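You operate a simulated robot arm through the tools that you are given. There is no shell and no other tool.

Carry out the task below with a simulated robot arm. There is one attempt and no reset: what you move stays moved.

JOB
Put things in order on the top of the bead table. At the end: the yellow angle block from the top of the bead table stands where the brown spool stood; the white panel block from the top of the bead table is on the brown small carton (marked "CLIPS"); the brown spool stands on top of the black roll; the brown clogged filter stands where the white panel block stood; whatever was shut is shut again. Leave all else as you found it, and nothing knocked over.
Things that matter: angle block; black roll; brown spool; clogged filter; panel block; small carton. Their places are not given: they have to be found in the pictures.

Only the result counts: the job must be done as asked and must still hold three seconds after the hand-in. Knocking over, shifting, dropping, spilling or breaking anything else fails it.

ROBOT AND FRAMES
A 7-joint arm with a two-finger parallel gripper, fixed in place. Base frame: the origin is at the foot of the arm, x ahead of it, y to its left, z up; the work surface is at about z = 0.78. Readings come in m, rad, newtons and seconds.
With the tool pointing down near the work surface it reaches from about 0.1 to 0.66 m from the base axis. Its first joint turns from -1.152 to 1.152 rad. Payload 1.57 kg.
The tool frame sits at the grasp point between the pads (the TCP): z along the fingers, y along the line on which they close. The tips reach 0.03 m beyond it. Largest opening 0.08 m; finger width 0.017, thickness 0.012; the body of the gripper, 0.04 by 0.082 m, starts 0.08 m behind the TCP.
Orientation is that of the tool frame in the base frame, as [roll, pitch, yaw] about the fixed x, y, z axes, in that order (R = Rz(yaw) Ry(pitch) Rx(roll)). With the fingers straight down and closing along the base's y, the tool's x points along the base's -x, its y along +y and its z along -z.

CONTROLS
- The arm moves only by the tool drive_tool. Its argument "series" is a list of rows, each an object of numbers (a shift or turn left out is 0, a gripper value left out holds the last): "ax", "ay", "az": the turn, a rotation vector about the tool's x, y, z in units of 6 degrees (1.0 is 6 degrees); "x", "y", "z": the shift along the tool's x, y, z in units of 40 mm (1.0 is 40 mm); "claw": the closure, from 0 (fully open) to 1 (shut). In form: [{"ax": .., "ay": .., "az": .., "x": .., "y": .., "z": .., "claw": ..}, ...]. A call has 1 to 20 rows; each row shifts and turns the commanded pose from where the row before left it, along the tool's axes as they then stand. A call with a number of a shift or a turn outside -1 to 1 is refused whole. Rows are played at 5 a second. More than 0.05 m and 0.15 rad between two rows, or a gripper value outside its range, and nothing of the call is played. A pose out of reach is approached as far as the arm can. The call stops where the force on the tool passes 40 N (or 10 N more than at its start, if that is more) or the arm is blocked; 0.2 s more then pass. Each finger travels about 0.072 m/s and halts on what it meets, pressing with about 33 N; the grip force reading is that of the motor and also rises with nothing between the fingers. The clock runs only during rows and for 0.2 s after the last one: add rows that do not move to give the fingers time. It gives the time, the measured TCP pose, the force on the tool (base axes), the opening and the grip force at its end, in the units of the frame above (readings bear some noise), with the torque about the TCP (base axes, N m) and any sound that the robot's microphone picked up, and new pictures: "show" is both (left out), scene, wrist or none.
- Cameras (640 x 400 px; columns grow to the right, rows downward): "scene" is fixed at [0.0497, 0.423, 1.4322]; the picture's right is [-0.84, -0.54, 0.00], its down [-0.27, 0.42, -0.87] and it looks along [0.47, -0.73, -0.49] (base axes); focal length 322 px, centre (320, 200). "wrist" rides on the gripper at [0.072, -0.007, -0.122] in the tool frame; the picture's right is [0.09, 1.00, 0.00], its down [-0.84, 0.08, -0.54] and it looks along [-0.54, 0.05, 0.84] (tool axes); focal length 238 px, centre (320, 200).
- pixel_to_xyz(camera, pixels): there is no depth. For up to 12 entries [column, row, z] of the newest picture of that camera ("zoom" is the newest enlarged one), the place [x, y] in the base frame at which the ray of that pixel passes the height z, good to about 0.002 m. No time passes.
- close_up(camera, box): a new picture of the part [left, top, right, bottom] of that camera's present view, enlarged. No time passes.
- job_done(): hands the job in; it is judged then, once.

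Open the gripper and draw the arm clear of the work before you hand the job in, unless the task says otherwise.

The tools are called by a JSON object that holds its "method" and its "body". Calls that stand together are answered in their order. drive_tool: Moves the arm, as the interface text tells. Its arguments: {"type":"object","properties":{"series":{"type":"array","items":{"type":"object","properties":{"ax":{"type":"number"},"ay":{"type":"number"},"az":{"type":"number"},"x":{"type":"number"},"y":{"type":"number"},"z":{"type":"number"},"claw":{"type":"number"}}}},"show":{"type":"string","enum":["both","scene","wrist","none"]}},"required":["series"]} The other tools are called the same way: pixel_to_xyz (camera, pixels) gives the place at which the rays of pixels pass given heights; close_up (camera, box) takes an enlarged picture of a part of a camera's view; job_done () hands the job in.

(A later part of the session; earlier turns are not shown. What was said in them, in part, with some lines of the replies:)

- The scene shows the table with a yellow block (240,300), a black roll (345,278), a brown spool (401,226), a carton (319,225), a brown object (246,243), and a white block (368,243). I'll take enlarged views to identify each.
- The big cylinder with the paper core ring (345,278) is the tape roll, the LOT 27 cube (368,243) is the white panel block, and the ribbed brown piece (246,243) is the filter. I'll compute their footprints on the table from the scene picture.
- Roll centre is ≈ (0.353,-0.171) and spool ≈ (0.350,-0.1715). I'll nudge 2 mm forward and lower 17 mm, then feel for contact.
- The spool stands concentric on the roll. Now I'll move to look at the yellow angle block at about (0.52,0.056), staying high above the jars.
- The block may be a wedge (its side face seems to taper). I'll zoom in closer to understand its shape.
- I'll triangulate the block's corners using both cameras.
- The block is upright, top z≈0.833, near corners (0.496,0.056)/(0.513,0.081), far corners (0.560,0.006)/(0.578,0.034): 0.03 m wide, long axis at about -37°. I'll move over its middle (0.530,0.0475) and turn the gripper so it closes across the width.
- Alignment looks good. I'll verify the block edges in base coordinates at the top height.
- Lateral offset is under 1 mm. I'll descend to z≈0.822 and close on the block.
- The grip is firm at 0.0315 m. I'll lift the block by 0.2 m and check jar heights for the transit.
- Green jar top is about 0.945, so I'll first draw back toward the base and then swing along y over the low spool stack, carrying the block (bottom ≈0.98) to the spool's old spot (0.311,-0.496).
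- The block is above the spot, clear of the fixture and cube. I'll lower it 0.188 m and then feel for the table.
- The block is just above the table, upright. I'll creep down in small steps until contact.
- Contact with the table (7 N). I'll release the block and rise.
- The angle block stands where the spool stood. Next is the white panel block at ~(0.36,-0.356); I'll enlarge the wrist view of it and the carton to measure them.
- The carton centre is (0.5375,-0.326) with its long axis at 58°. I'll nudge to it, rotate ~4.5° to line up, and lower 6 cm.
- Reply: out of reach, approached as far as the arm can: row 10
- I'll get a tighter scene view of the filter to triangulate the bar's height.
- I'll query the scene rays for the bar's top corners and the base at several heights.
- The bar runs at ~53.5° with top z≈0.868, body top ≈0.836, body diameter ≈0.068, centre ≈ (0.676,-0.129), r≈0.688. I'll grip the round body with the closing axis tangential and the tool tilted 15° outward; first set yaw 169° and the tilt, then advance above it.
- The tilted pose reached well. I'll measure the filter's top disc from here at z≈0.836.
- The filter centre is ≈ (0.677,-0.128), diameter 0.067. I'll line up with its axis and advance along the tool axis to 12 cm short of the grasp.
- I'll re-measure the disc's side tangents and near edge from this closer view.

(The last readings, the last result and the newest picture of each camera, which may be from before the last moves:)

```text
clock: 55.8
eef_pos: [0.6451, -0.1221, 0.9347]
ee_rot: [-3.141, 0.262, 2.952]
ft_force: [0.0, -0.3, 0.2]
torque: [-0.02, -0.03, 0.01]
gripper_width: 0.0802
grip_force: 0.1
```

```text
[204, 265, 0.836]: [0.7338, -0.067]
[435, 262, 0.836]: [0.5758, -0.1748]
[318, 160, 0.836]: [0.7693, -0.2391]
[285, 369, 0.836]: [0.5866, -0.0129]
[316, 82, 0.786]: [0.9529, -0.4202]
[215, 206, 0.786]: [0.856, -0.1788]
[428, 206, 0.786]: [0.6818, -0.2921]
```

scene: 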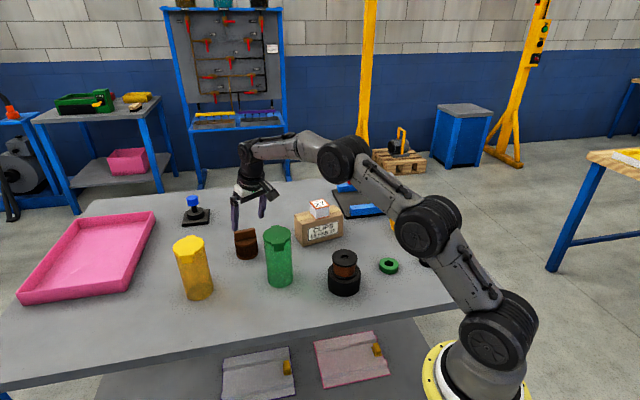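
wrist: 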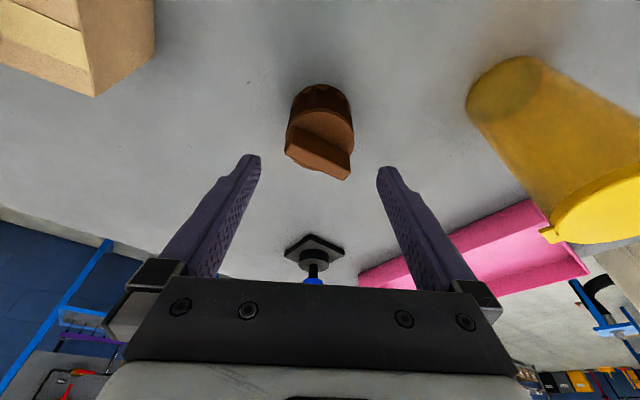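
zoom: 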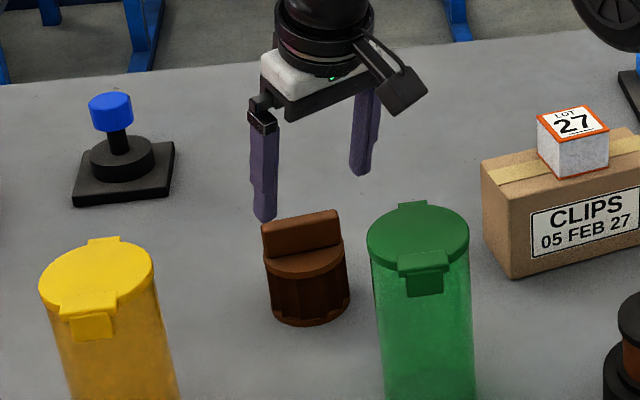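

That used the scene zoom; I'll redo it with wrist pixel coordinates.

{"method": "pixel_to_xyz", "body": {"camera": "wrist", "pixels": [[285.2, 139.5, 0.836], [354.5, 138.6, 0.836], [319.4, 108, 0.836], [309.5, 170.7, 0.836], [318.8, 84.6, 0.786], [288.5, 121.8, 0.786], [352.4, 121.8, 0.786]]}}

```text
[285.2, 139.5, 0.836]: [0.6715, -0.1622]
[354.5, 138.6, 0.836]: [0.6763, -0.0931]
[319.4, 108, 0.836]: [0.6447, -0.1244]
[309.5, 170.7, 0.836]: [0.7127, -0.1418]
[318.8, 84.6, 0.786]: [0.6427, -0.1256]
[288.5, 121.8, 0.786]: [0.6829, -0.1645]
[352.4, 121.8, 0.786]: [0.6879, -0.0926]
```

Centre (0.677,-0.128) is confirmed and the lateral offset is ~0. I'll advance 6 cm along the tool axis and check clearance.

{"method": "drive_tool", "body": {"series": [{"z": 0.8}, {"z": 0.8}, {}, {}]}}

{"method": "close_up", "body": {"camera": "wrist", "box": [220, 80, 420, 230]}}

```text
clock: 56.8
eef_pos: [0.6603, -0.1249, 0.8713]
ee_rot: [3.142, 0.261, 2.953]
ft_force: [-0.5, 1.1, -0.8]
torque: [-0.01, 0.01, -0.01]
gripper_width: 0.0797
grip_force: 0.0
```

scene: 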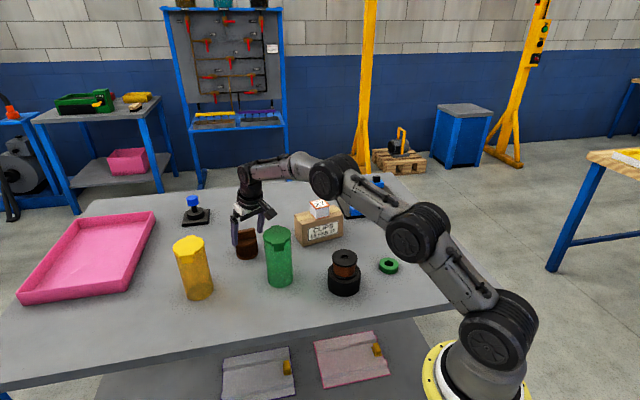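
wrist: 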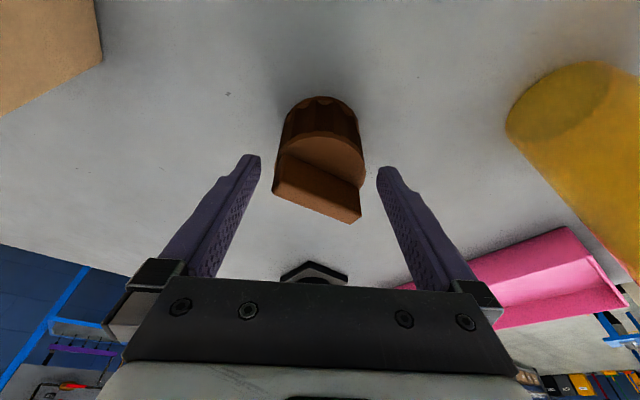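

```text
2.67 times, centred on (320, 155) of wrist
```

zoom: 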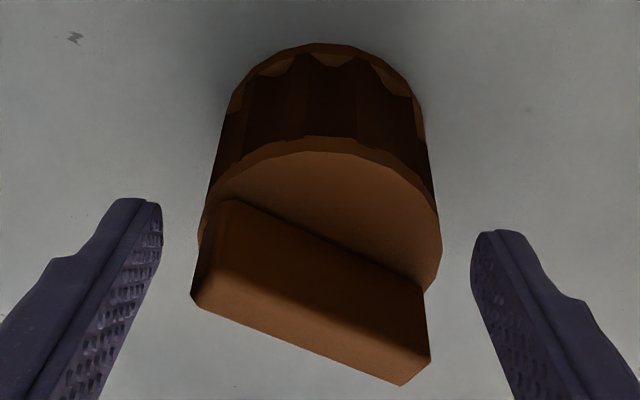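

The body sits centrally between the fingers. I'll advance the last 5.5 cm and check force before closing.

{"method": "drive_tool", "body": {"series": [{"z": 0.7}, {"z": 0.66}, {}, {}]}}

{"method": "close_up", "body": {"camera": "scene", "box": [210, 180, 290, 280]}}

```text
clock: 57.8
eef_pos: [0.6808, -0.1289, 0.8303]
ee_rot: [-3.141, 0.28, 2.953]
ft_force: [14.5, 2.0, 36.6]
torque: [0.44, 6.15, -0.24]
gripper_width: 0.0799
grip_force: 0.1
```

scene: 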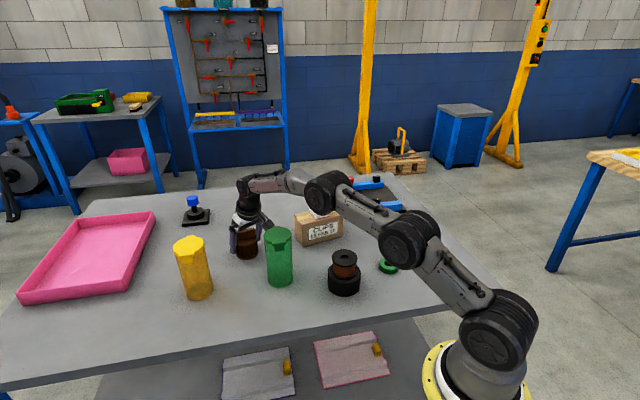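
wrist: 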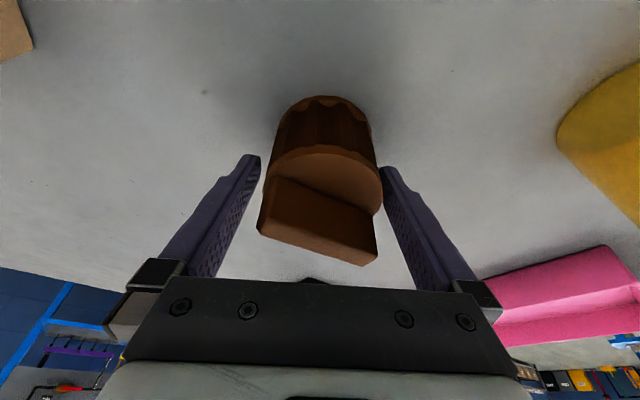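

```text
4.00 times, centred on (250, 230) of scene
```

zoom: 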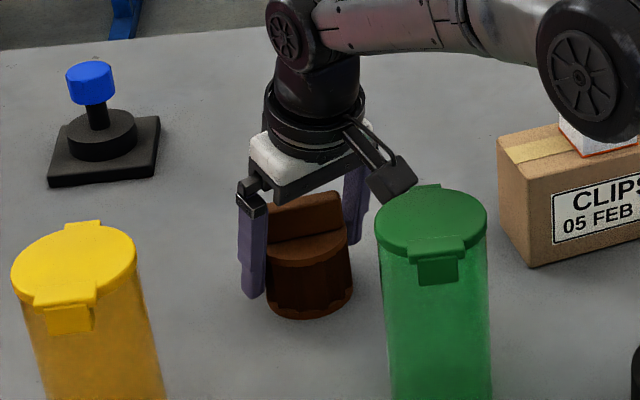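

Contact: the force and torque (6 N·m) indicate the wrist camera has touched the green jar's lid (zoom (400,180)). I'll back off along the tool axis right away.

{"method": "drive_tool", "body": {"series": [{"z": -0.5}, {"z": -0.9}, {}, {}]}}

{"method": "close_up", "body": {"camera": "scene", "box": [225, 220, 300, 295]}}

```text
clock: 58.8
eef_pos: [0.66, -0.1247, 0.8711]
ee_rot: [-3.141, 0.258, 2.954]
ft_force: [0.2, 0.3, 0.5]
torque: [0.02, 0.02, -0.01]
gripper_width: 0.0798
grip_force: 0.0
```

scene: 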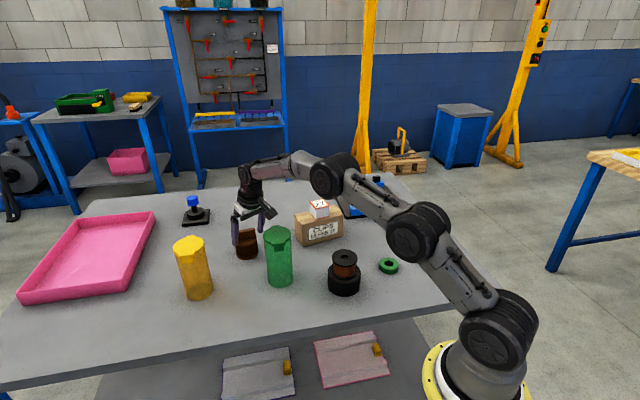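
wrist: 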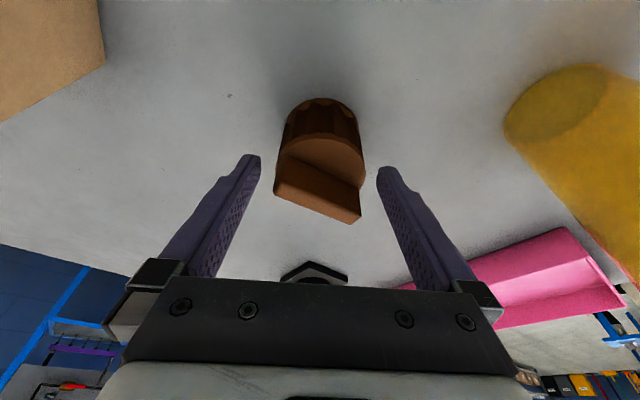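

```text
5.33 times, centred on (262, 258) of scene
```

zoom: 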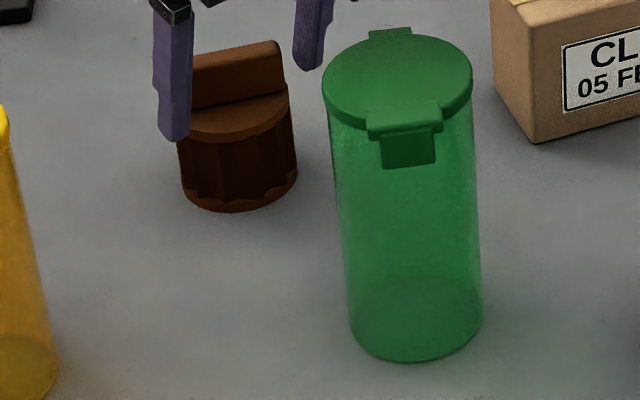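

The jar looks unmoved compared with the first close-up (lid edges 322–473, base at (410,360)). I'll retreat along the tool axis, straighten the tool, and swing its yaw to ~233° so the camera stays away from the jar and the fingers close across the handle bar.

{"method": "drive_tool", "body": {"series": [{"z": -0.9}, {"z": -0.9}, {"z": -0.9}, {"z": -0.8}, {"x": 0.5685, "y": -0.791, "z": -0.463}, {"x": 0.5685, "y": -0.791, "z": -0.463}, {}], "show": "scene"}}

{"method": "drive_tool", "body": {"series": [{"ay": 0.9}, {"ay": 0.8}, {"ay": 0.8}, {"az": -0.9745}, {"az": -0.9745}, {"az": -0.9745}, {"az": -0.9745}, {"az": -0.9745}, {"az": -0.9745}, {"az": -0.9745}, {"az": -0.9745}, {"az": -0.9745}, {"az": -0.9745}, {"az": -0.9745}, {}, {}]}}

{"method": "close_up", "body": {"camera": "scene", "box": [225, 220, 300, 295]}}

```text
clock: 60.4
eef_pos: [0.5604, -0.167, 1.0316]
ee_rot: [-3.141, 0.262, 2.952]
ft_force: [-0.7, 1.2, -0.5]
torque: [0.0, 0.0, -0.03]
gripper_width: 0.0802
grip_force: 0.0
```

scene: 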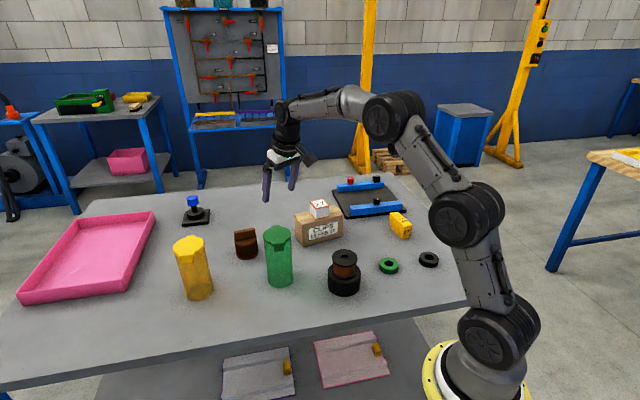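

```text
clock: 63.8
eef_pos: [0.5604, -0.1691, 1.033]
ee_rot: [3.142, 0.0, -2.206]
ft_force: [-0.2, -1.0, -0.4]
torque: [-0.02, 0.0, 0.03]
gripper_width: 0.08
grip_force: 0.1
```

scene: 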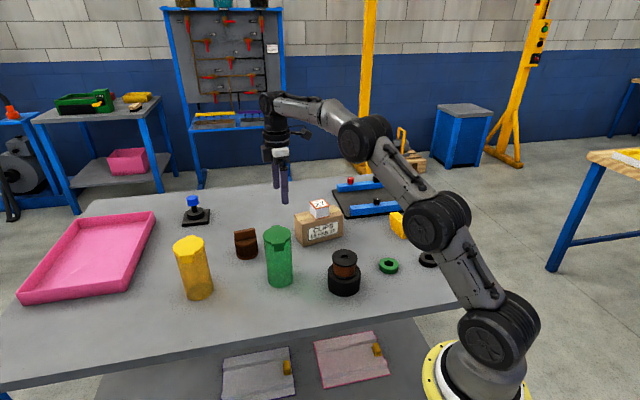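
wrist: 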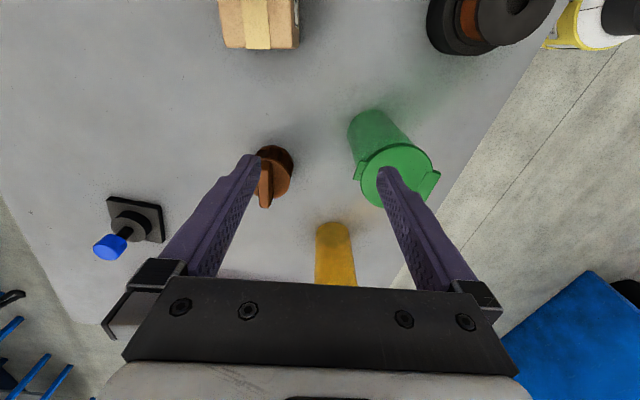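

```text
5.33 times, centred on (262, 258) of scene
```

zoom: 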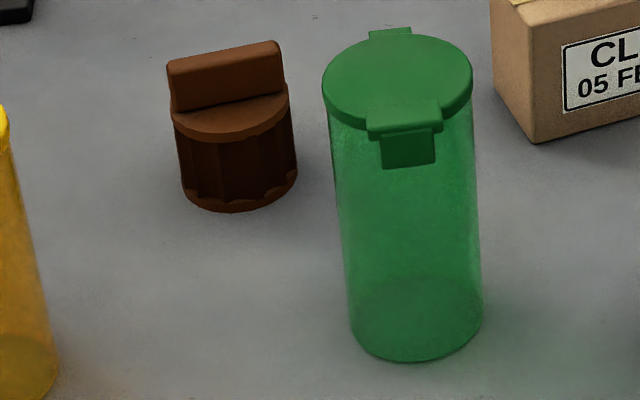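

Yaw is now 233.6°, the jar and filter are unchanged. I'll tilt 30° in the bar's plane and shift sideways toward the filter, staying high, then look.

{"method": "drive_tool", "body": {"series": [{"ay": -1}, {"ay": -1}, {"ay": -1}, {"ay": -1}, {"ay": -1}, {"y": -0.87}, {"y": -0.86}, {}, {}]}}

{"method": "close_up", "body": {"camera": "wrist", "box": [240, 40, 400, 180]}}

```text
clock: 65.8
eef_pos: [0.6174, -0.2115, 1.0318]
ee_rot: [3.14, 0.523, -2.209]
ft_force: [-0.2, 0.0, 0.0]
torque: [-0.01, 0.02, -0.02]
gripper_width: 0.08
grip_force: 0.1
```

scene: 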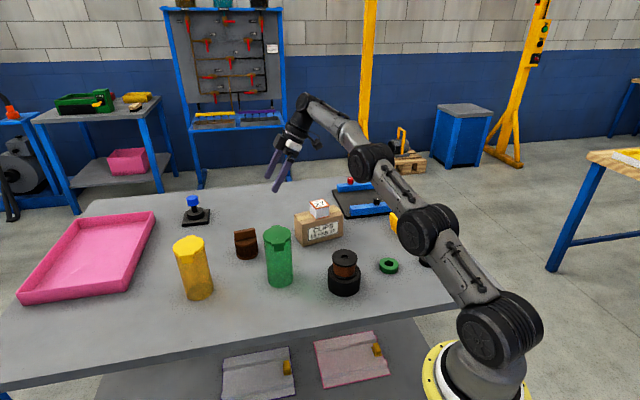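
wrist: 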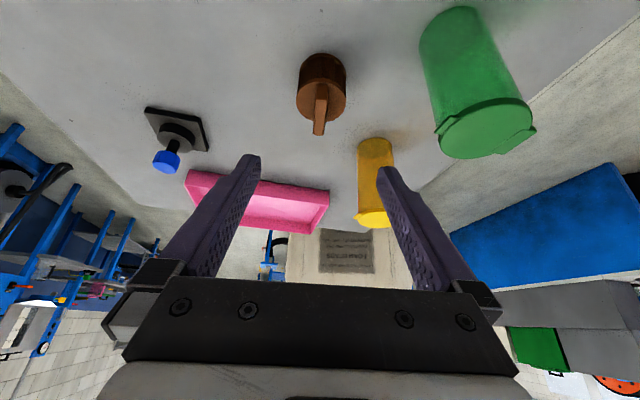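

```text
2.86 times, centred on (320, 110) of wrist
```

zoom: 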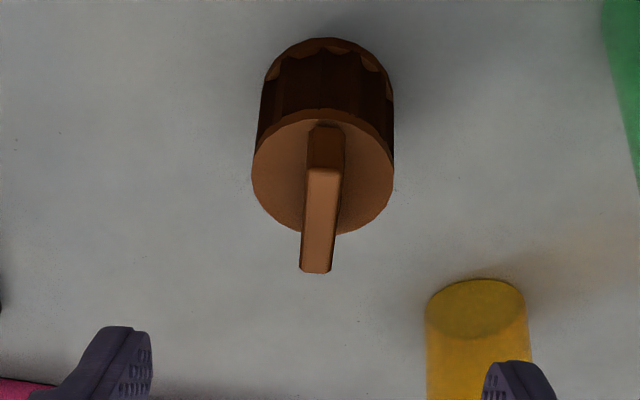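

The bar now appears end-on, aligned with the tool. I'll measure its top corners and the disc from this view.

{"method": "pixel_to_xyz", "body": {"camera": "zoom", "pixels": [[308, 170, 0.868], [341, 170, 0.868], [300, 271, 0.868], [332, 273, 0.868], [252, 172, 0.836], [394, 172, 0.836], [325, 108, 0.836], [325, 236, 0.836]]}}

```text
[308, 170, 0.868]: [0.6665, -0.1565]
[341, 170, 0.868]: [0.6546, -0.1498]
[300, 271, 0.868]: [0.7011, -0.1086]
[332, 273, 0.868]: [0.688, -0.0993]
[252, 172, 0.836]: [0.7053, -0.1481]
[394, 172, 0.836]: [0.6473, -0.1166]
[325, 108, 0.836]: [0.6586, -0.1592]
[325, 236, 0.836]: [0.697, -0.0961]
```

Bar centre ≈ (0.677,-0.129), lateral offset ≈ 0. I'll advance 12 cm along the tool axis and check again.

{"method": "drive_tool", "body": {"series": [{"z": 0.8}, {"z": 0.8}, {"z": 0.8}, {"z": 0.6}, {}, {}]}}

{"method": "close_up", "body": {"camera": "wrist", "box": [240, 80, 400, 220]}}

{"method": "close_up", "body": {"camera": "scene", "box": [210, 150, 330, 270]}}

```text
clock: 67.2
eef_pos: [0.6505, -0.1625, 0.9292]
ee_rot: [3.141, 0.523, -2.207]
ft_force: [1.3, 0.4, 0.2]
torque: [0.01, -0.03, -0.01]
gripper_width: 0.0799
grip_force: 0.1
```

scene: 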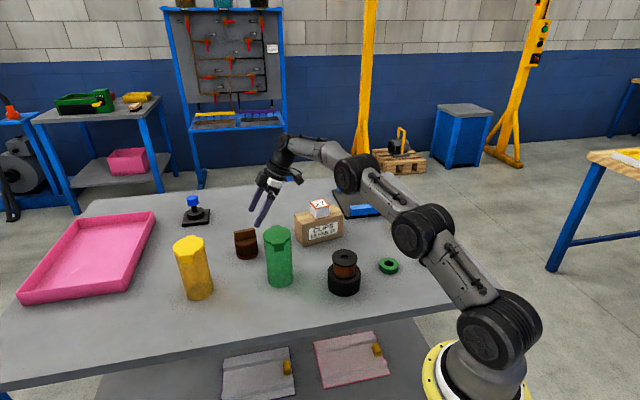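
wrist: 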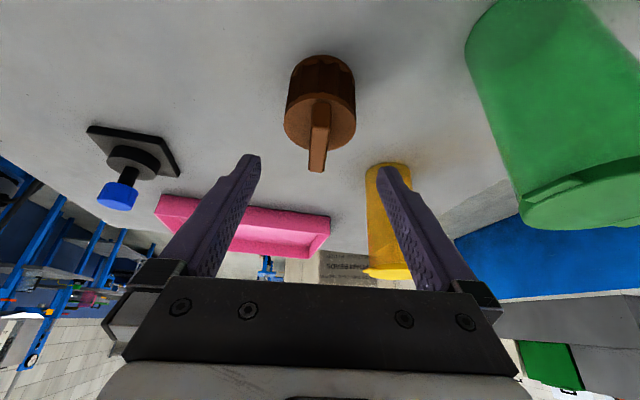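

```text
2.86 times, centred on (320, 150) of wrist
```

zoom: 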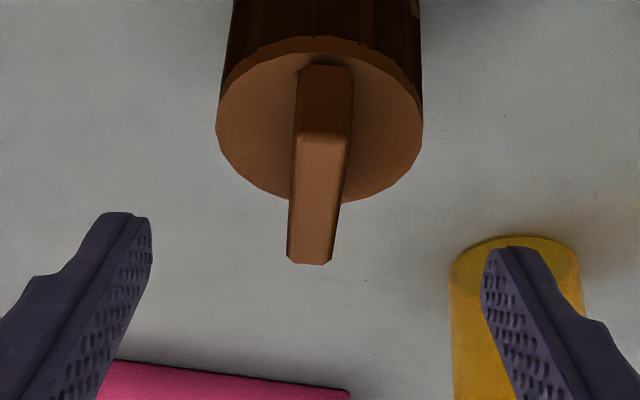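

```text
3.33 times, centred on (270, 210) of scene
```

zoom: 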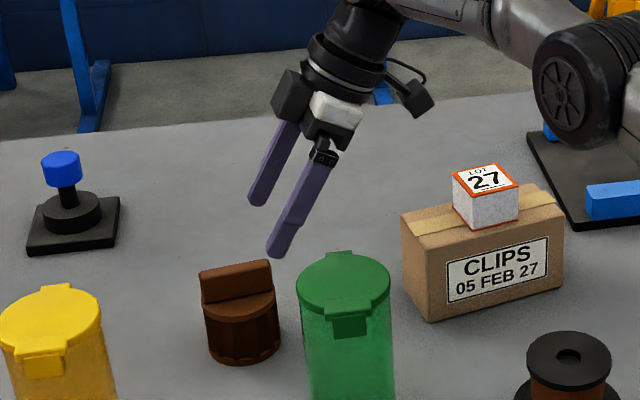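

I'll verify the bar position from this closer view before the last 6–7 cm.

{"method": "pixel_to_xyz", "body": {"camera": "wrist", "pixels": [[314, 127, 0.868], [328.7, 128, 0.868], [308.5, 170.5, 0.868], [323.8, 172, 0.868], [283.8, 121, 0.836], [355.7, 121, 0.836]]}}

```text
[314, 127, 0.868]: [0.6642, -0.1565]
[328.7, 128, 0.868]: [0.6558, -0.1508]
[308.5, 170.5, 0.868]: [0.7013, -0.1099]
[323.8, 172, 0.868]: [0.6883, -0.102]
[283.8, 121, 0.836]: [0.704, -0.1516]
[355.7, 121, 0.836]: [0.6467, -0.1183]
```

Consistent: centre (0.677,-0.130). I'll advance 6 cm more, watching force.

{"method": "drive_tool", "body": {"series": [{"z": 0.6}, {"z": 0.5}, {"z": 0.35}, {}, {}]}}

{"method": "close_up", "body": {"camera": "scene", "box": [210, 180, 310, 280]}}

{"method": "close_up", "body": {"camera": "wrist", "box": [240, 80, 400, 220]}}

```text
clock: 68.4
eef_pos: [0.6687, -0.1387, 0.8789]
ee_rot: [3.141, 0.524, -2.207]
ft_force: [0.0, -1.2, 0.2]
torque: [0.0, -0.03, 0.0]
gripper_width: 0.0799
grip_force: 0.1
```

scene: 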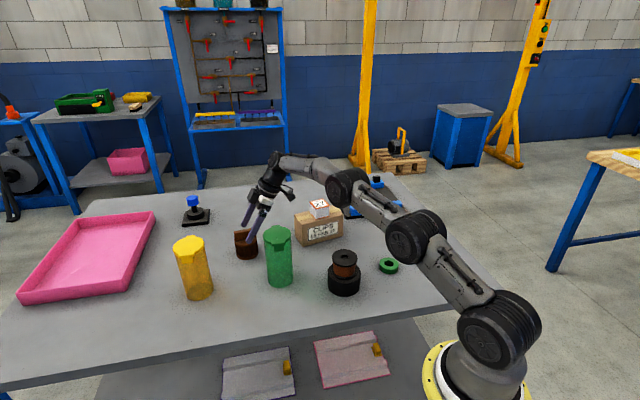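
wrist: 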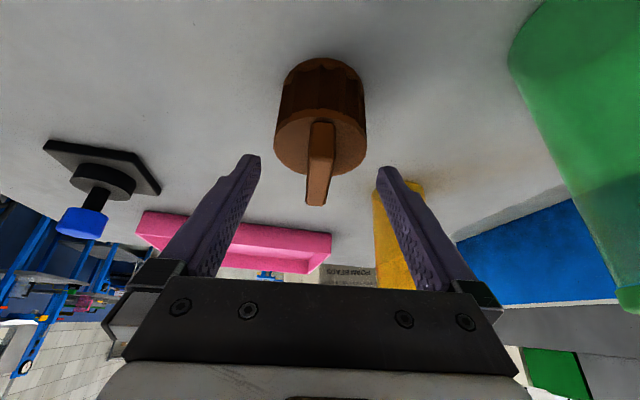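

```text
4.00 times, centred on (260, 230) of scene
```

zoom: 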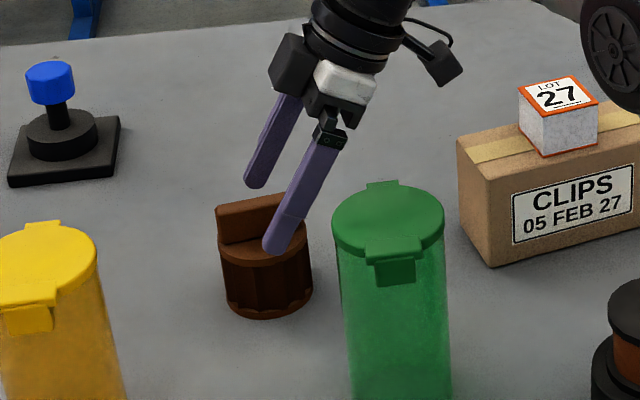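

```text
2.86 times, centred on (320, 150) of wrist
```

zoom: 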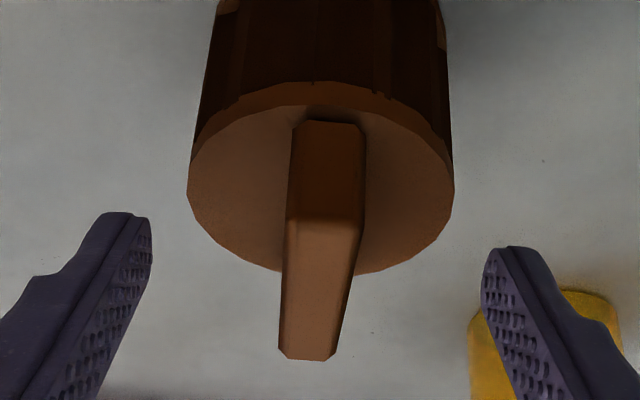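

Fingertips are ~1 cm above the disc, straddling the bar. I'll advance 6 mm more and close on the bar.

{"method": "drive_tool", "body": {"series": [{"z": 0.15}, {}, {"claw": 0.6}, {"claw": 1}, {}, {}, {}, {}]}}

{"method": "close_up", "body": {"camera": "scene", "box": [210, 180, 310, 280]}}

```text
clock: 70.2
eef_pos: [0.671, -0.1366, 0.8736]
ee_rot: [3.141, 0.522, -2.205]
ft_force: [0.4, 0.3, -0.7]
torque: [0.02, -0.03, 0.0]
gripper_width: 0.0152
grip_force: 31.4
```

scene: 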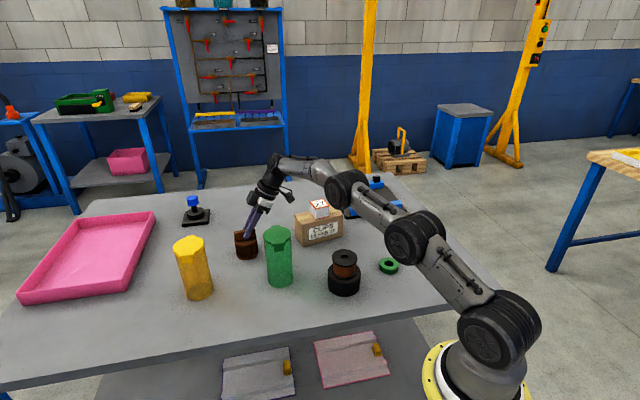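
wrist: 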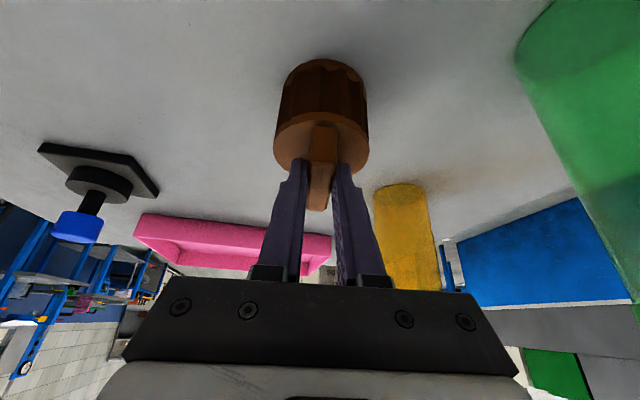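

```text
4.00 times, centred on (260, 230) of scene
```

zoom: 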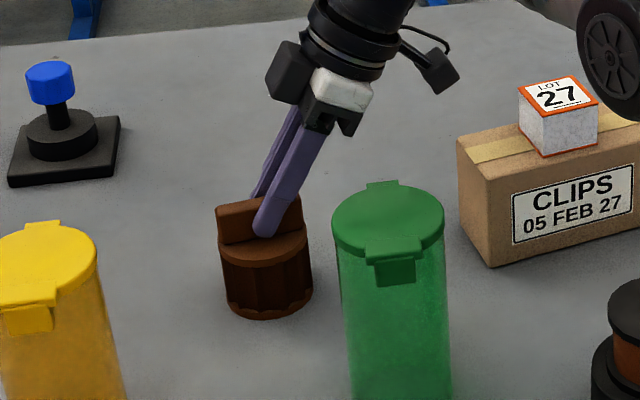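

The bar is gripped (0.0152 m, 31 N). I'll lift a little along the tool axis and check that the filter hangs upright.

{"method": "drive_tool", "body": {"series": [{"z": -0.3}, {"z": -0.6}, {"z": -0.6}, {}, {}]}}

{"method": "close_up", "body": {"camera": "scene", "box": [210, 180, 310, 280]}}

```text
clock: 71.4
eef_pos: [0.6538, -0.1597, 0.9254]
ee_rot: [3.141, 0.524, -2.208]
ft_force: [-0.3, 0.2, -0.8]
torque: [-0.02, 0.03, -0.01]
gripper_width: 0.0149
grip_force: 30.6
```

scene: 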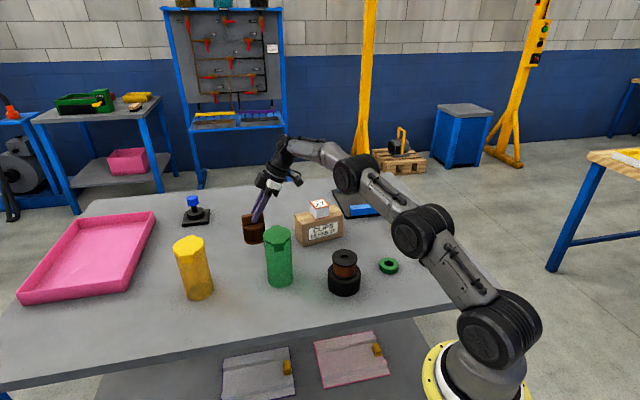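
wrist: 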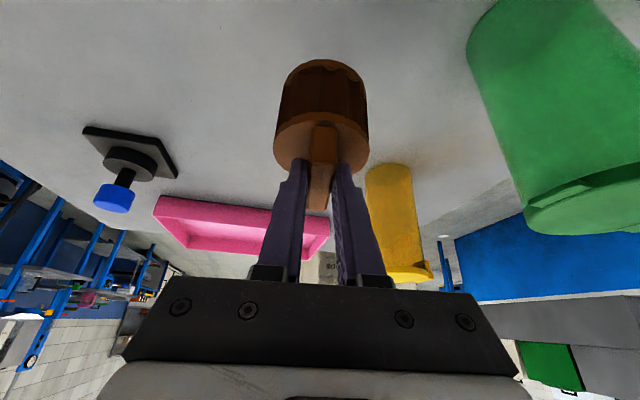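

```text
4.00 times, centred on (260, 230) of scene
```

zoom: 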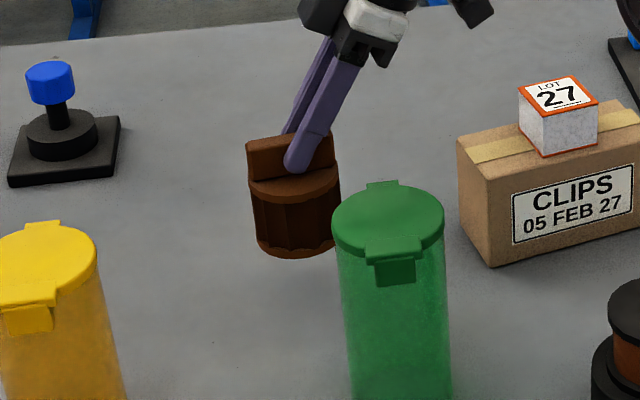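

The filter lifts level. I'll keep lifting along the tool axis until its bottom is ≈0.93, then pass between the jar and the carton toward (0.494,-0.2175).

{"method": "drive_tool", "body": {"series": [{"z": -0.71}, {"z": -0.71}, {"z": -0.71}, {"z": -0.71}, {}]}}

```text
clock: 72.6
eef_pos: [0.6185, -0.207, 1.0245]
ee_rot: [-3.141, 0.523, -2.206]
ft_force: [-0.4, 0.1, -0.9]
torque: [-0.03, -0.02, -0.02]
gripper_width: 0.0152
grip_force: 30.8
```

scene: 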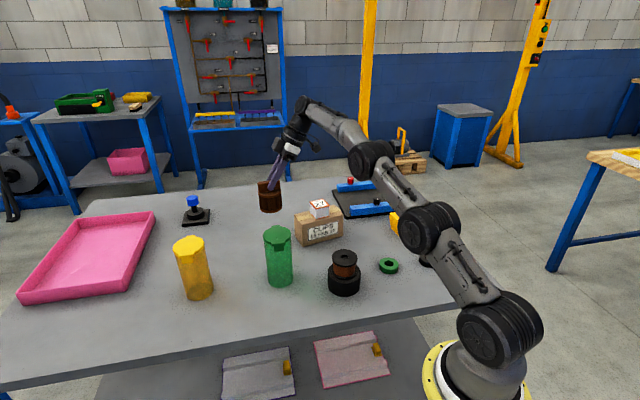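
wrist: 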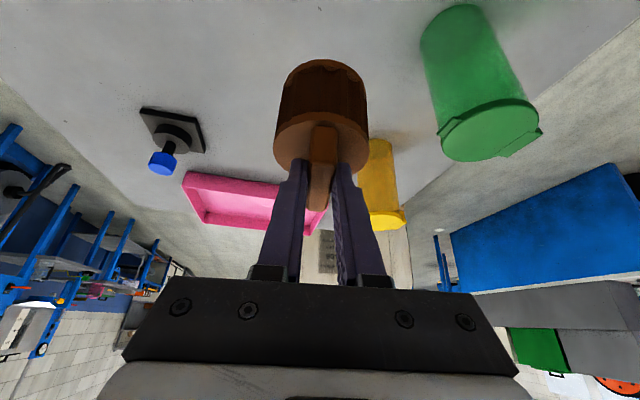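

Now I'll carry the filter inward between the jar and carton to TCP (0.494,-0.2175), rising 2 cm.

{"method": "drive_tool", "body": {"series": [{"x": 0.385, "y": 0.59, "z": -0.366}, {"x": 0.385, "y": 0.59, "z": -0.366}, {"x": 0.385, "y": 0.59, "z": -0.366}, {"x": 0.385, "y": 0.59, "z": -0.366}, {}], "show": "scene"}}

```text
clock: 73.8
eef_pos: [0.4949, -0.2176, 1.0435]
ee_rot: [-3.141, 0.524, -2.206]
ft_force: [0.4, -0.6, -0.3]
torque: [-0.01, 0.04, -0.02]
gripper_width: 0.0154
grip_force: 30.9
```

scene: 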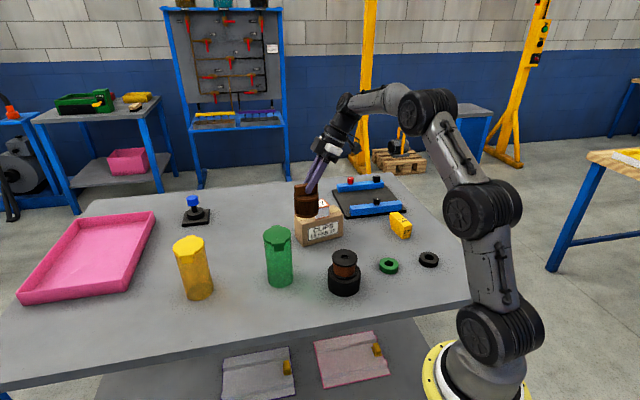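

The filter is clear of the jar and cube. I'll rotate the tool -60° about the vertical (combined ax/az in the tilted frame) to ease the wrist for the placement; first two rows as a check.

{"method": "drive_tool", "body": {"series": [{"ax": 0.5, "az": 0.866}, {"ax": 0.5, "az": 0.866}, {}], "show": "none"}}

```text
clock: 74.6
eef_pos: [0.4959, -0.2179, 1.0435]
ee_rot: [-3.141, 0.524, -2.416]
ft_force: [0.3, -0.5, -0.6]
torque: [-0.02, -0.02, -0.03]
gripper_width: 0.0151
grip_force: 31.0
```

The yaw changed by -12° with pitch constant at 0.524, as intended. I'll complete the remaining 48°.

{"method": "drive_tool", "body": {"series": [{"ax": 0.5, "az": 0.866}, {"ax": 0.5, "az": 0.866}, {"ax": 0.5, "az": 0.866}, {"ax": 0.5, "az": 0.866}, {"ax": 0.5, "az": 0.866}, {"ax": 0.5, "az": 0.866}, {"ax": 0.5, "az": 0.866}, {"ax": 0.5, "az": 0.866}, {}]}}

```text
clock: 76.6
eef_pos: [0.4943, -0.2169, 1.044]
ee_rot: [-3.141, 0.524, 3.028]
ft_force: [-0.2, -0.4, -0.9]
torque: [0.01, 0.01, -0.04]
gripper_width: 0.0152
grip_force: 31.4
```

scene: 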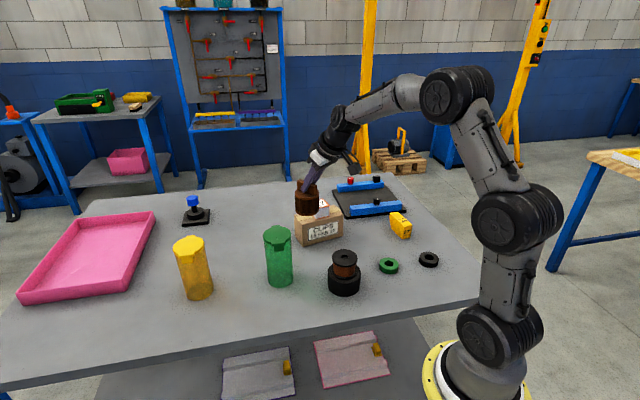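
wrist: 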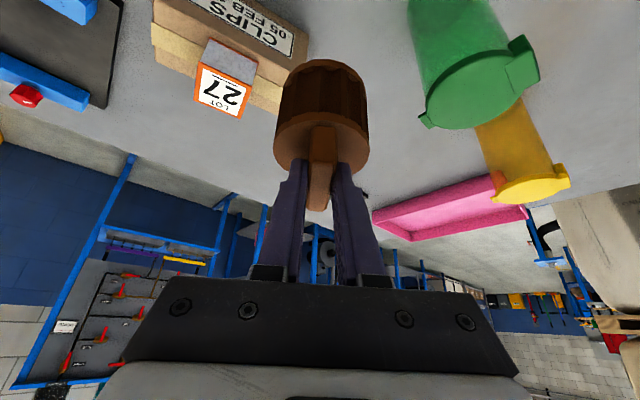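

Yaw is 173.5°. I'll verify the filter's centre relative to the TCP from the wrist view (disc at z≈1.006).

{"method": "close_up", "body": {"camera": "wrist", "box": [240, 40, 400, 220]}}

{"method": "pixel_to_xyz", "body": {"camera": "wrist", "pixels": [[274, 143, 1.006], [369, 143, 1.006], [321, 113, 1.006], [318, 175, 1.006], [316, 62, 0.952], [279, 100, 0.952], [367, 100, 0.952]]}}

```text
2.22 times, centred on (320, 130) of wrist
```

zoom: 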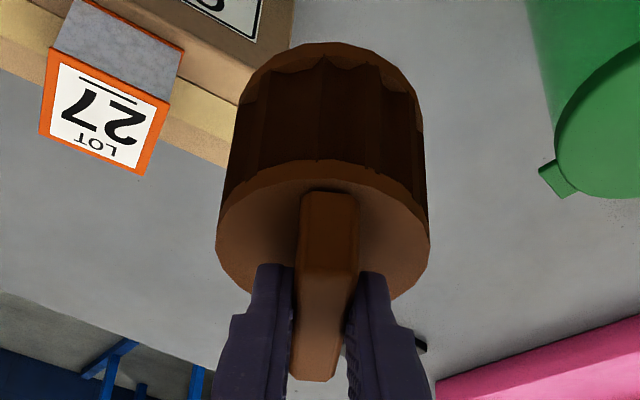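

```text
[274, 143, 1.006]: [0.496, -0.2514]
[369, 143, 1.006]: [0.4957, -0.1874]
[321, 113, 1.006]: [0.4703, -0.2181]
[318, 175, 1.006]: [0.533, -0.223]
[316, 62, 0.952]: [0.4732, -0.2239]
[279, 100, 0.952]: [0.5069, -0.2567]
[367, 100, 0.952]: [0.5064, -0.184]
```

The filter's centre is ~1 cm ahead of the TCP, as computed. I'll move it over the panel block's old spot (0.368,-0.355).

{"method": "drive_tool", "body": {"series": [{"x": 0.518, "y": -0.756, "z": -0.299}, {"x": 0.518, "y": -0.756, "z": -0.299}, {"x": 0.518, "y": -0.756, "z": -0.299}, {"x": 0.518, "y": -0.756, "z": -0.299}, {"x": 0.518, "y": -0.756, "z": -0.299}, {}, {}]}}

```text
clock: 78.2
eef_pos: [0.3608, -0.3542, 1.0435]
ee_rot: [-3.14, 0.524, 3.028]
ft_force: [0.4, -0.7, -0.7]
torque: [0.03, 0.0, -0.01]
gripper_width: 0.0152
grip_force: 31.0
```

scene: 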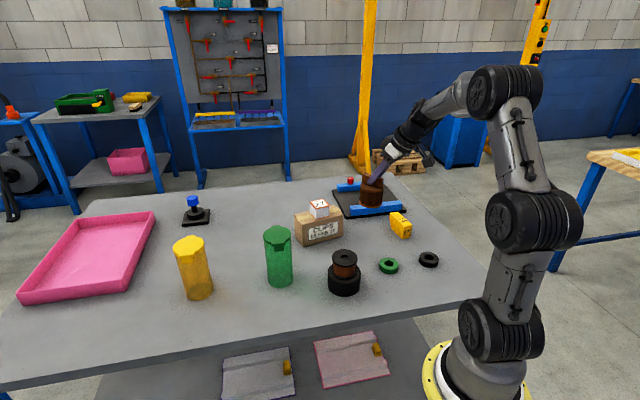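
wrist: 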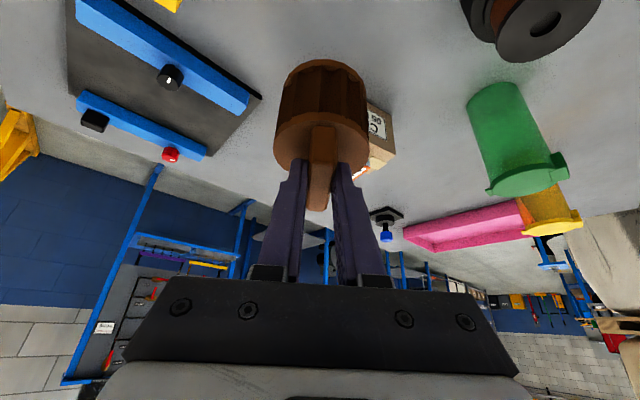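

Above the spot. I'll lower vertically 15 cm (filter bottom to ≈ 2 cm above the table) and inspect.

{"method": "drive_tool", "body": {"series": [{"x": 0.375, "z": 0.6495}, {"x": 0.375, "z": 0.6495}, {"x": 0.375, "z": 0.6495}, {"x": 0.375, "z": 0.6495}, {"x": 0.375, "z": 0.6495}, {}, {}]}}

{"method": "close_up", "body": {"camera": "scene", "box": [320, 180, 440, 290]}}

```text
clock: 79.8
eef_pos: [0.3595, -0.3515, 0.8938]
ee_rot: [-3.141, 0.524, 3.028]
ft_force: [0.6, -0.6, -1.1]
torque: [-0.01, -0.01, -0.01]
gripper_width: 0.015
grip_force: 31.3
```

scene: 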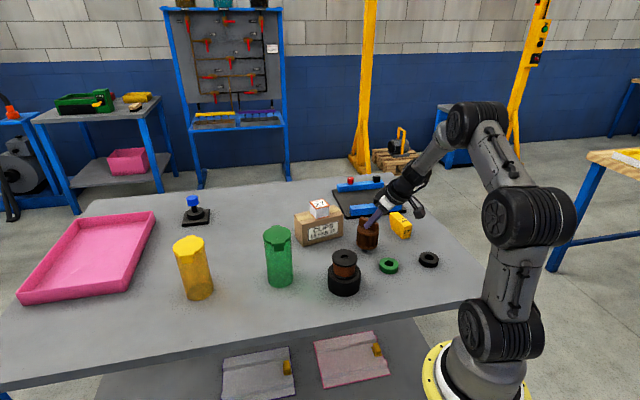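
wrist: 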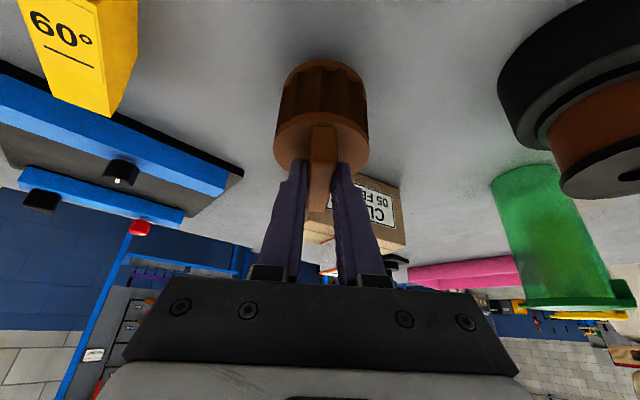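

```text
3.64 times, centred on (380, 235) of scene
```

zoom: 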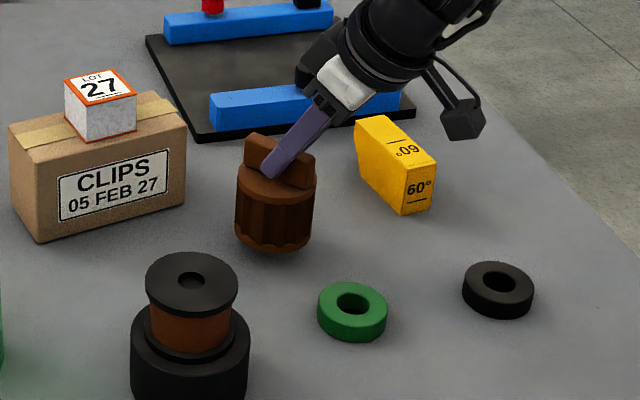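

The filter is upright over its spot with clearance all round. I'll lower 15 mm, then creep by 1–2 mm until contact.

{"method": "drive_tool", "body": {"series": [{"x": 0.1875, "z": 0.3248}, {}], "show": "none"}}

{"method": "drive_tool", "body": {"series": [{"x": 0.0375, "z": 0.065}, {}], "show": "none"}}

{"method": "drive_tool", "body": {"series": [{"x": 0.0125, "z": 0.0217}, {}], "show": "none"}}

```text
clock: 80.4
eef_pos: [0.3591, -0.3522, 0.8797]
ee_rot: [3.141, 0.524, 3.029]
ft_force: [0.5, -0.2, -0.8]
torque: [0.02, -0.01, 0.04]
gripper_width: 0.0151
grip_force: 31.8
```

```text
clock: 81.0
eef_pos: [0.3587, -0.3521, 0.8762]
ee_rot: [3.141, 0.523, 3.028]
ft_force: [-0.2, 0.1, -0.5]
torque: [0.0, 0.02, 0.0]
gripper_width: 0.0151
grip_force: 31.2
```

```text
clock: 81.6
eef_pos: [0.3587, -0.3527, 0.8745]
ee_rot: [-3.141, 0.524, 3.027]
ft_force: [0.1, 0.6, -0.7]
torque: [0.01, -0.01, 0.01]
gripper_width: 0.0154
grip_force: 30.9
```

No contact yet at z=0.8745. I'll continue by 1 mm steps.

{"method": "drive_tool", "body": {"series": [{"x": 0.0125, "z": 0.0217}, {}], "show": "none"}}

{"method": "drive_tool", "body": {"series": [{"x": 0.0125, "z": 0.0217}, {}], "show": "scene"}}

{"method": "close_up", "body": {"camera": "scene", "box": [340, 200, 400, 265]}}

```text
clock: 82.2
eef_pos: [0.358, -0.3522, 0.8737]
ee_rot: [-3.141, 0.523, 3.027]
ft_force: [0.6, -0.1, -0.6]
torque: [-0.01, 0.0, 0.04]
gripper_width: 0.0154
grip_force: 31.0
```

```text
clock: 82.8
eef_pos: [0.3586, -0.3526, 0.8731]
ee_rot: [3.141, 0.523, 3.028]
ft_force: [-0.4, 0.6, 0.1]
torque: [0.05, -0.06, 0.06]
gripper_width: 0.0151
grip_force: 30.9
```

scene: 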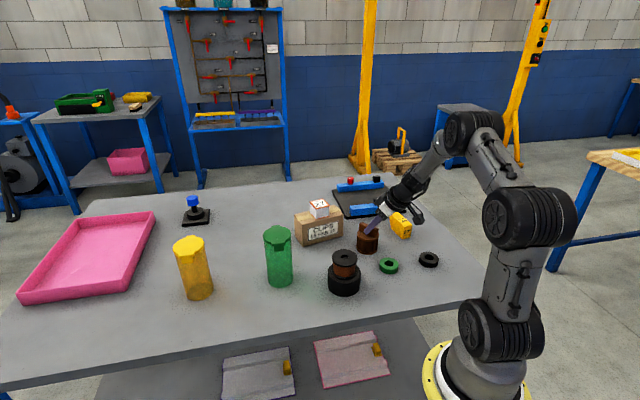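

```text
6.15 times, centred on (370, 232) of scene
```

zoom: 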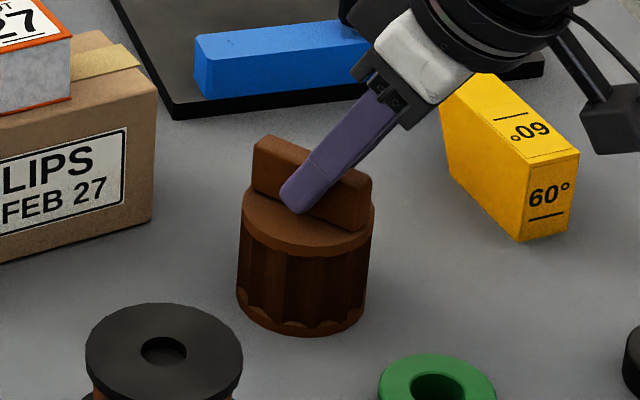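

The filter appears to have just met the table (force 0.1 N). One more 1 mm step to confirm contact.

{"method": "drive_tool", "body": {"series": [{"x": 0.0125, "z": 0.0217}, {}], "show": "none"}}

```text
clock: 83.4
eef_pos: [0.3588, -0.3536, 0.8737]
ee_rot: [-3.14, 0.525, 3.029]
ft_force: [-3.1, 2.2, 9.3]
torque: [0.11, 0.2, 0.02]
gripper_width: 0.0152
grip_force: 30.7
```

Contact confirmed (9.3 N). I'll open the gripper and withdraw along the tool axis.

{"method": "drive_tool", "body": {"series": [{"claw": 0.7}, {"claw": 0.3}, {"claw": 0}, {}, {}, {"z": -0.4}, {"z": -0.8}, {"z": -0.8}, {"z": -0.8}, {}]}}

{"method": "close_up", "body": {"camera": "scene", "box": [320, 190, 440, 300]}}

```text
clock: 85.6
eef_pos: [0.304, -0.3474, 0.9704]
ee_rot: [-3.14, 0.524, 3.028]
ft_force: [0.3, -0.4, -0.5]
torque: [-0.01, -0.01, 0.0]
gripper_width: 0.08
grip_force: 0.1
```

scene: 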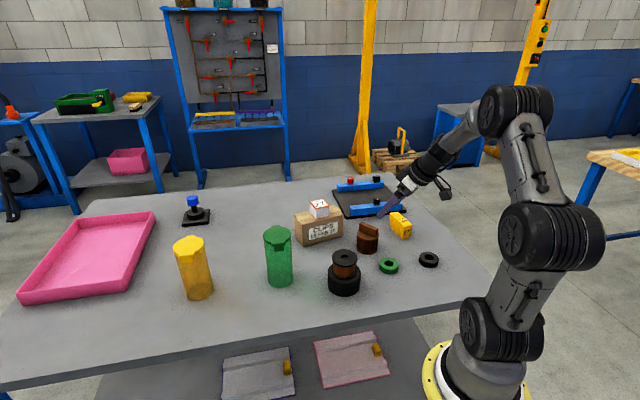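
wrist: 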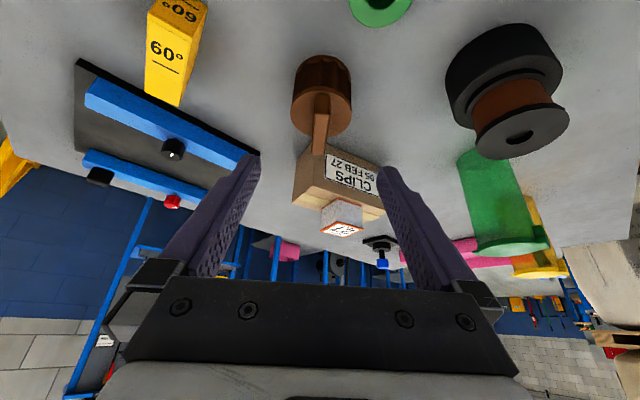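

```text
3.64 times, centred on (380, 245) of scene
```

zoom: 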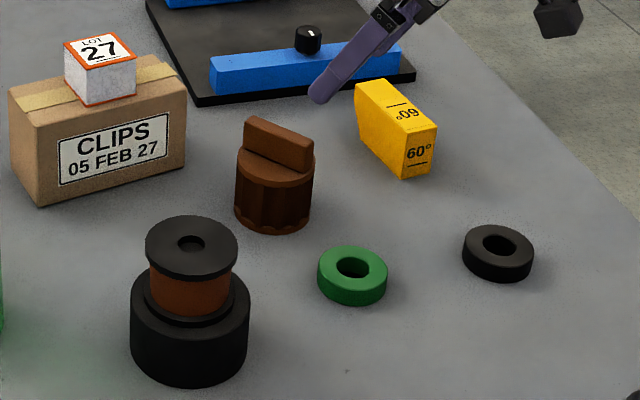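

All four pieces are in place. I'll raise the arm clear, straighten the tool, and inspect everything.

{"method": "drive_tool", "body": {"series": [{"x": -0.45, "z": -0.78}, {"x": -0.45, "z": -0.78}, {"x": -0.45, "z": -0.78}, {"ay": 1}, {"ay": 1}, {"ay": 1}, {"ay": 1}, {"ay": 1}, {}, {}]}}

{"method": "close_up", "body": {"camera": "scene", "box": [160, 180, 320, 330]}}

{"method": "close_up", "body": {"camera": "scene", "box": [290, 170, 450, 310]}}

{"method": "close_up", "body": {"camera": "scene", "box": [225, 220, 300, 295]}}

```text
clock: 87.8
eef_pos: [0.3029, -0.3476, 1.0767]
ee_rot: [-3.142, -0.001, 3.028]
ft_force: [-0.3, -0.4, 0.3]
torque: [0.01, 0.0, -0.02]
gripper_width: 0.0799
grip_force: 0.0
```

scene: 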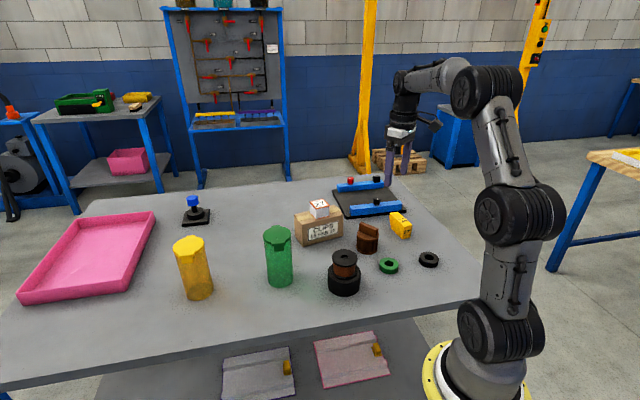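
wrist: 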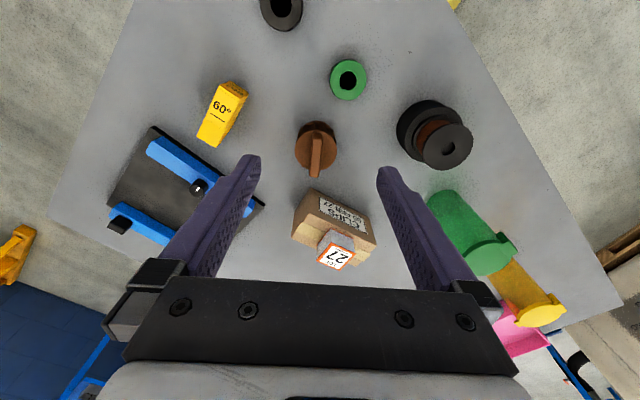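

```text
2.67 times, centred on (240, 255) of scene
```

zoom: 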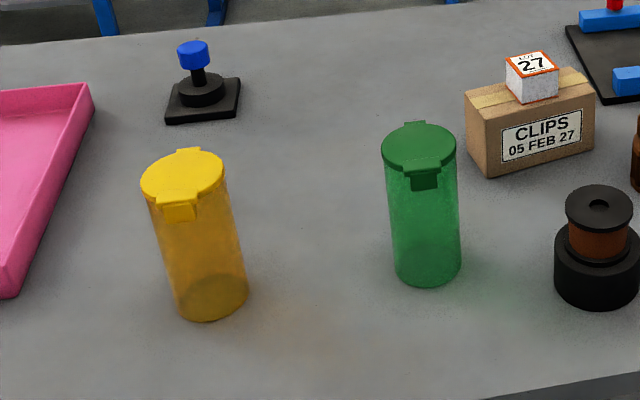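

```text
2.86 times, centred on (370, 240) of scene
```

zoom: 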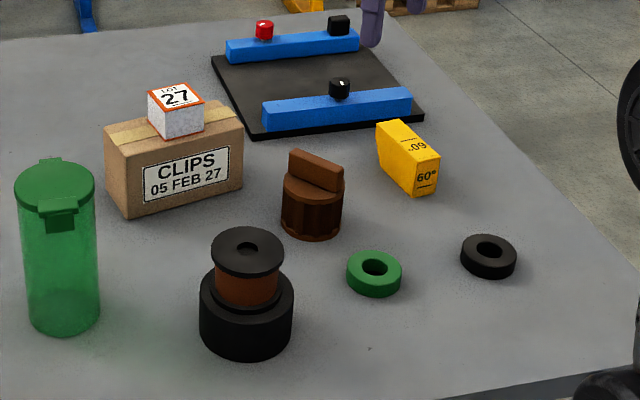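

```text
5.33 times, centred on (262, 258) of scene
```

zoom: 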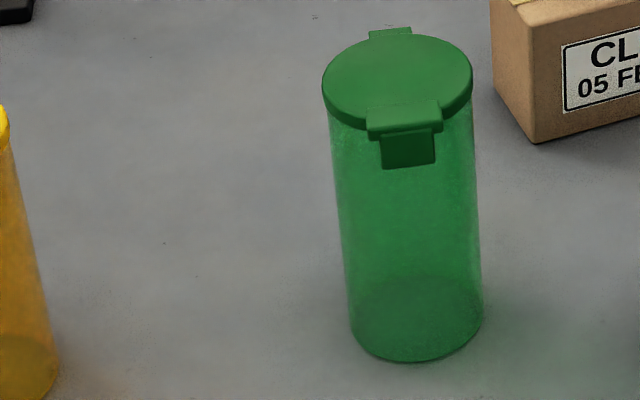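

The green jar matches its first picture and lids are shut; rings and carton are unchanged. I'll verify the final filter and angle block positions from the wrist view.

{"method": "close_up", "body": {"camera": "wrist", "box": [180, 60, 360, 190]}}

{"method": "pixel_to_xyz", "body": {"camera": "wrist", "pixels": [[295, 147, 0.836], [337, 147, 0.836], [316, 126, 0.836], [316, 169, 0.836], [222, 112, 0.833]]}}

```text
3.08 times, centred on (270, 125) of wrist
```

zoom: 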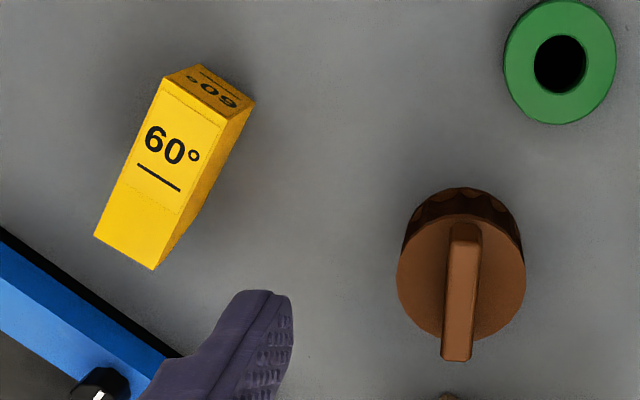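

```text
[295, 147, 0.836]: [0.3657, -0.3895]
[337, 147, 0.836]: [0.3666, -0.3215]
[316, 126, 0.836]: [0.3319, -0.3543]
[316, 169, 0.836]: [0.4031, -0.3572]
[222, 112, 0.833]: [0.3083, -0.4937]
```

The filter stands at (0.367,-0.355), the angle block is around (0.31,-0.495), and the spool is on the roll and the panel block on the carton. The gripper is open and the arm is clear, so I hand the job in.

{"method": "job_done", "body": {}}

```text
The job is handed in.
```

I put all four pieces where you asked and handed the job in. The final pictures showed everything upright.

| Piece | Where it is now | Final check |
|---|---|---|
| Brown spool | On top of the black roll | Centred on it in the pictures |
| Yellow angle block | Where the spool stood | Within about 7 mm of the spool's centre, upright, 60° label up |
| White panel block | On the carton marked "CLIPS" | Sits squarely near the middle of the top |
| Brown filter | Where the panel block stood | About (0.367, -0.355), within about 2 mm of the panel block's centre |

- **Contact with the green jar:** on my first approach to the filter, the wrist camera pressed on the jar's lid with about 37 N upward force. I backed off at once and came in from another side. Close-ups before and after show the jar and its lid in the same place to within about half a millimetre.
- **Lids:** I opened nothing. Both jar lids were still shut in the last pictures.
- **Choice of roll:** I took "black roll" to mean the large black cylinder with the paper core, not the small black ring.

The gripper is open and the arm is raised clear of the work.
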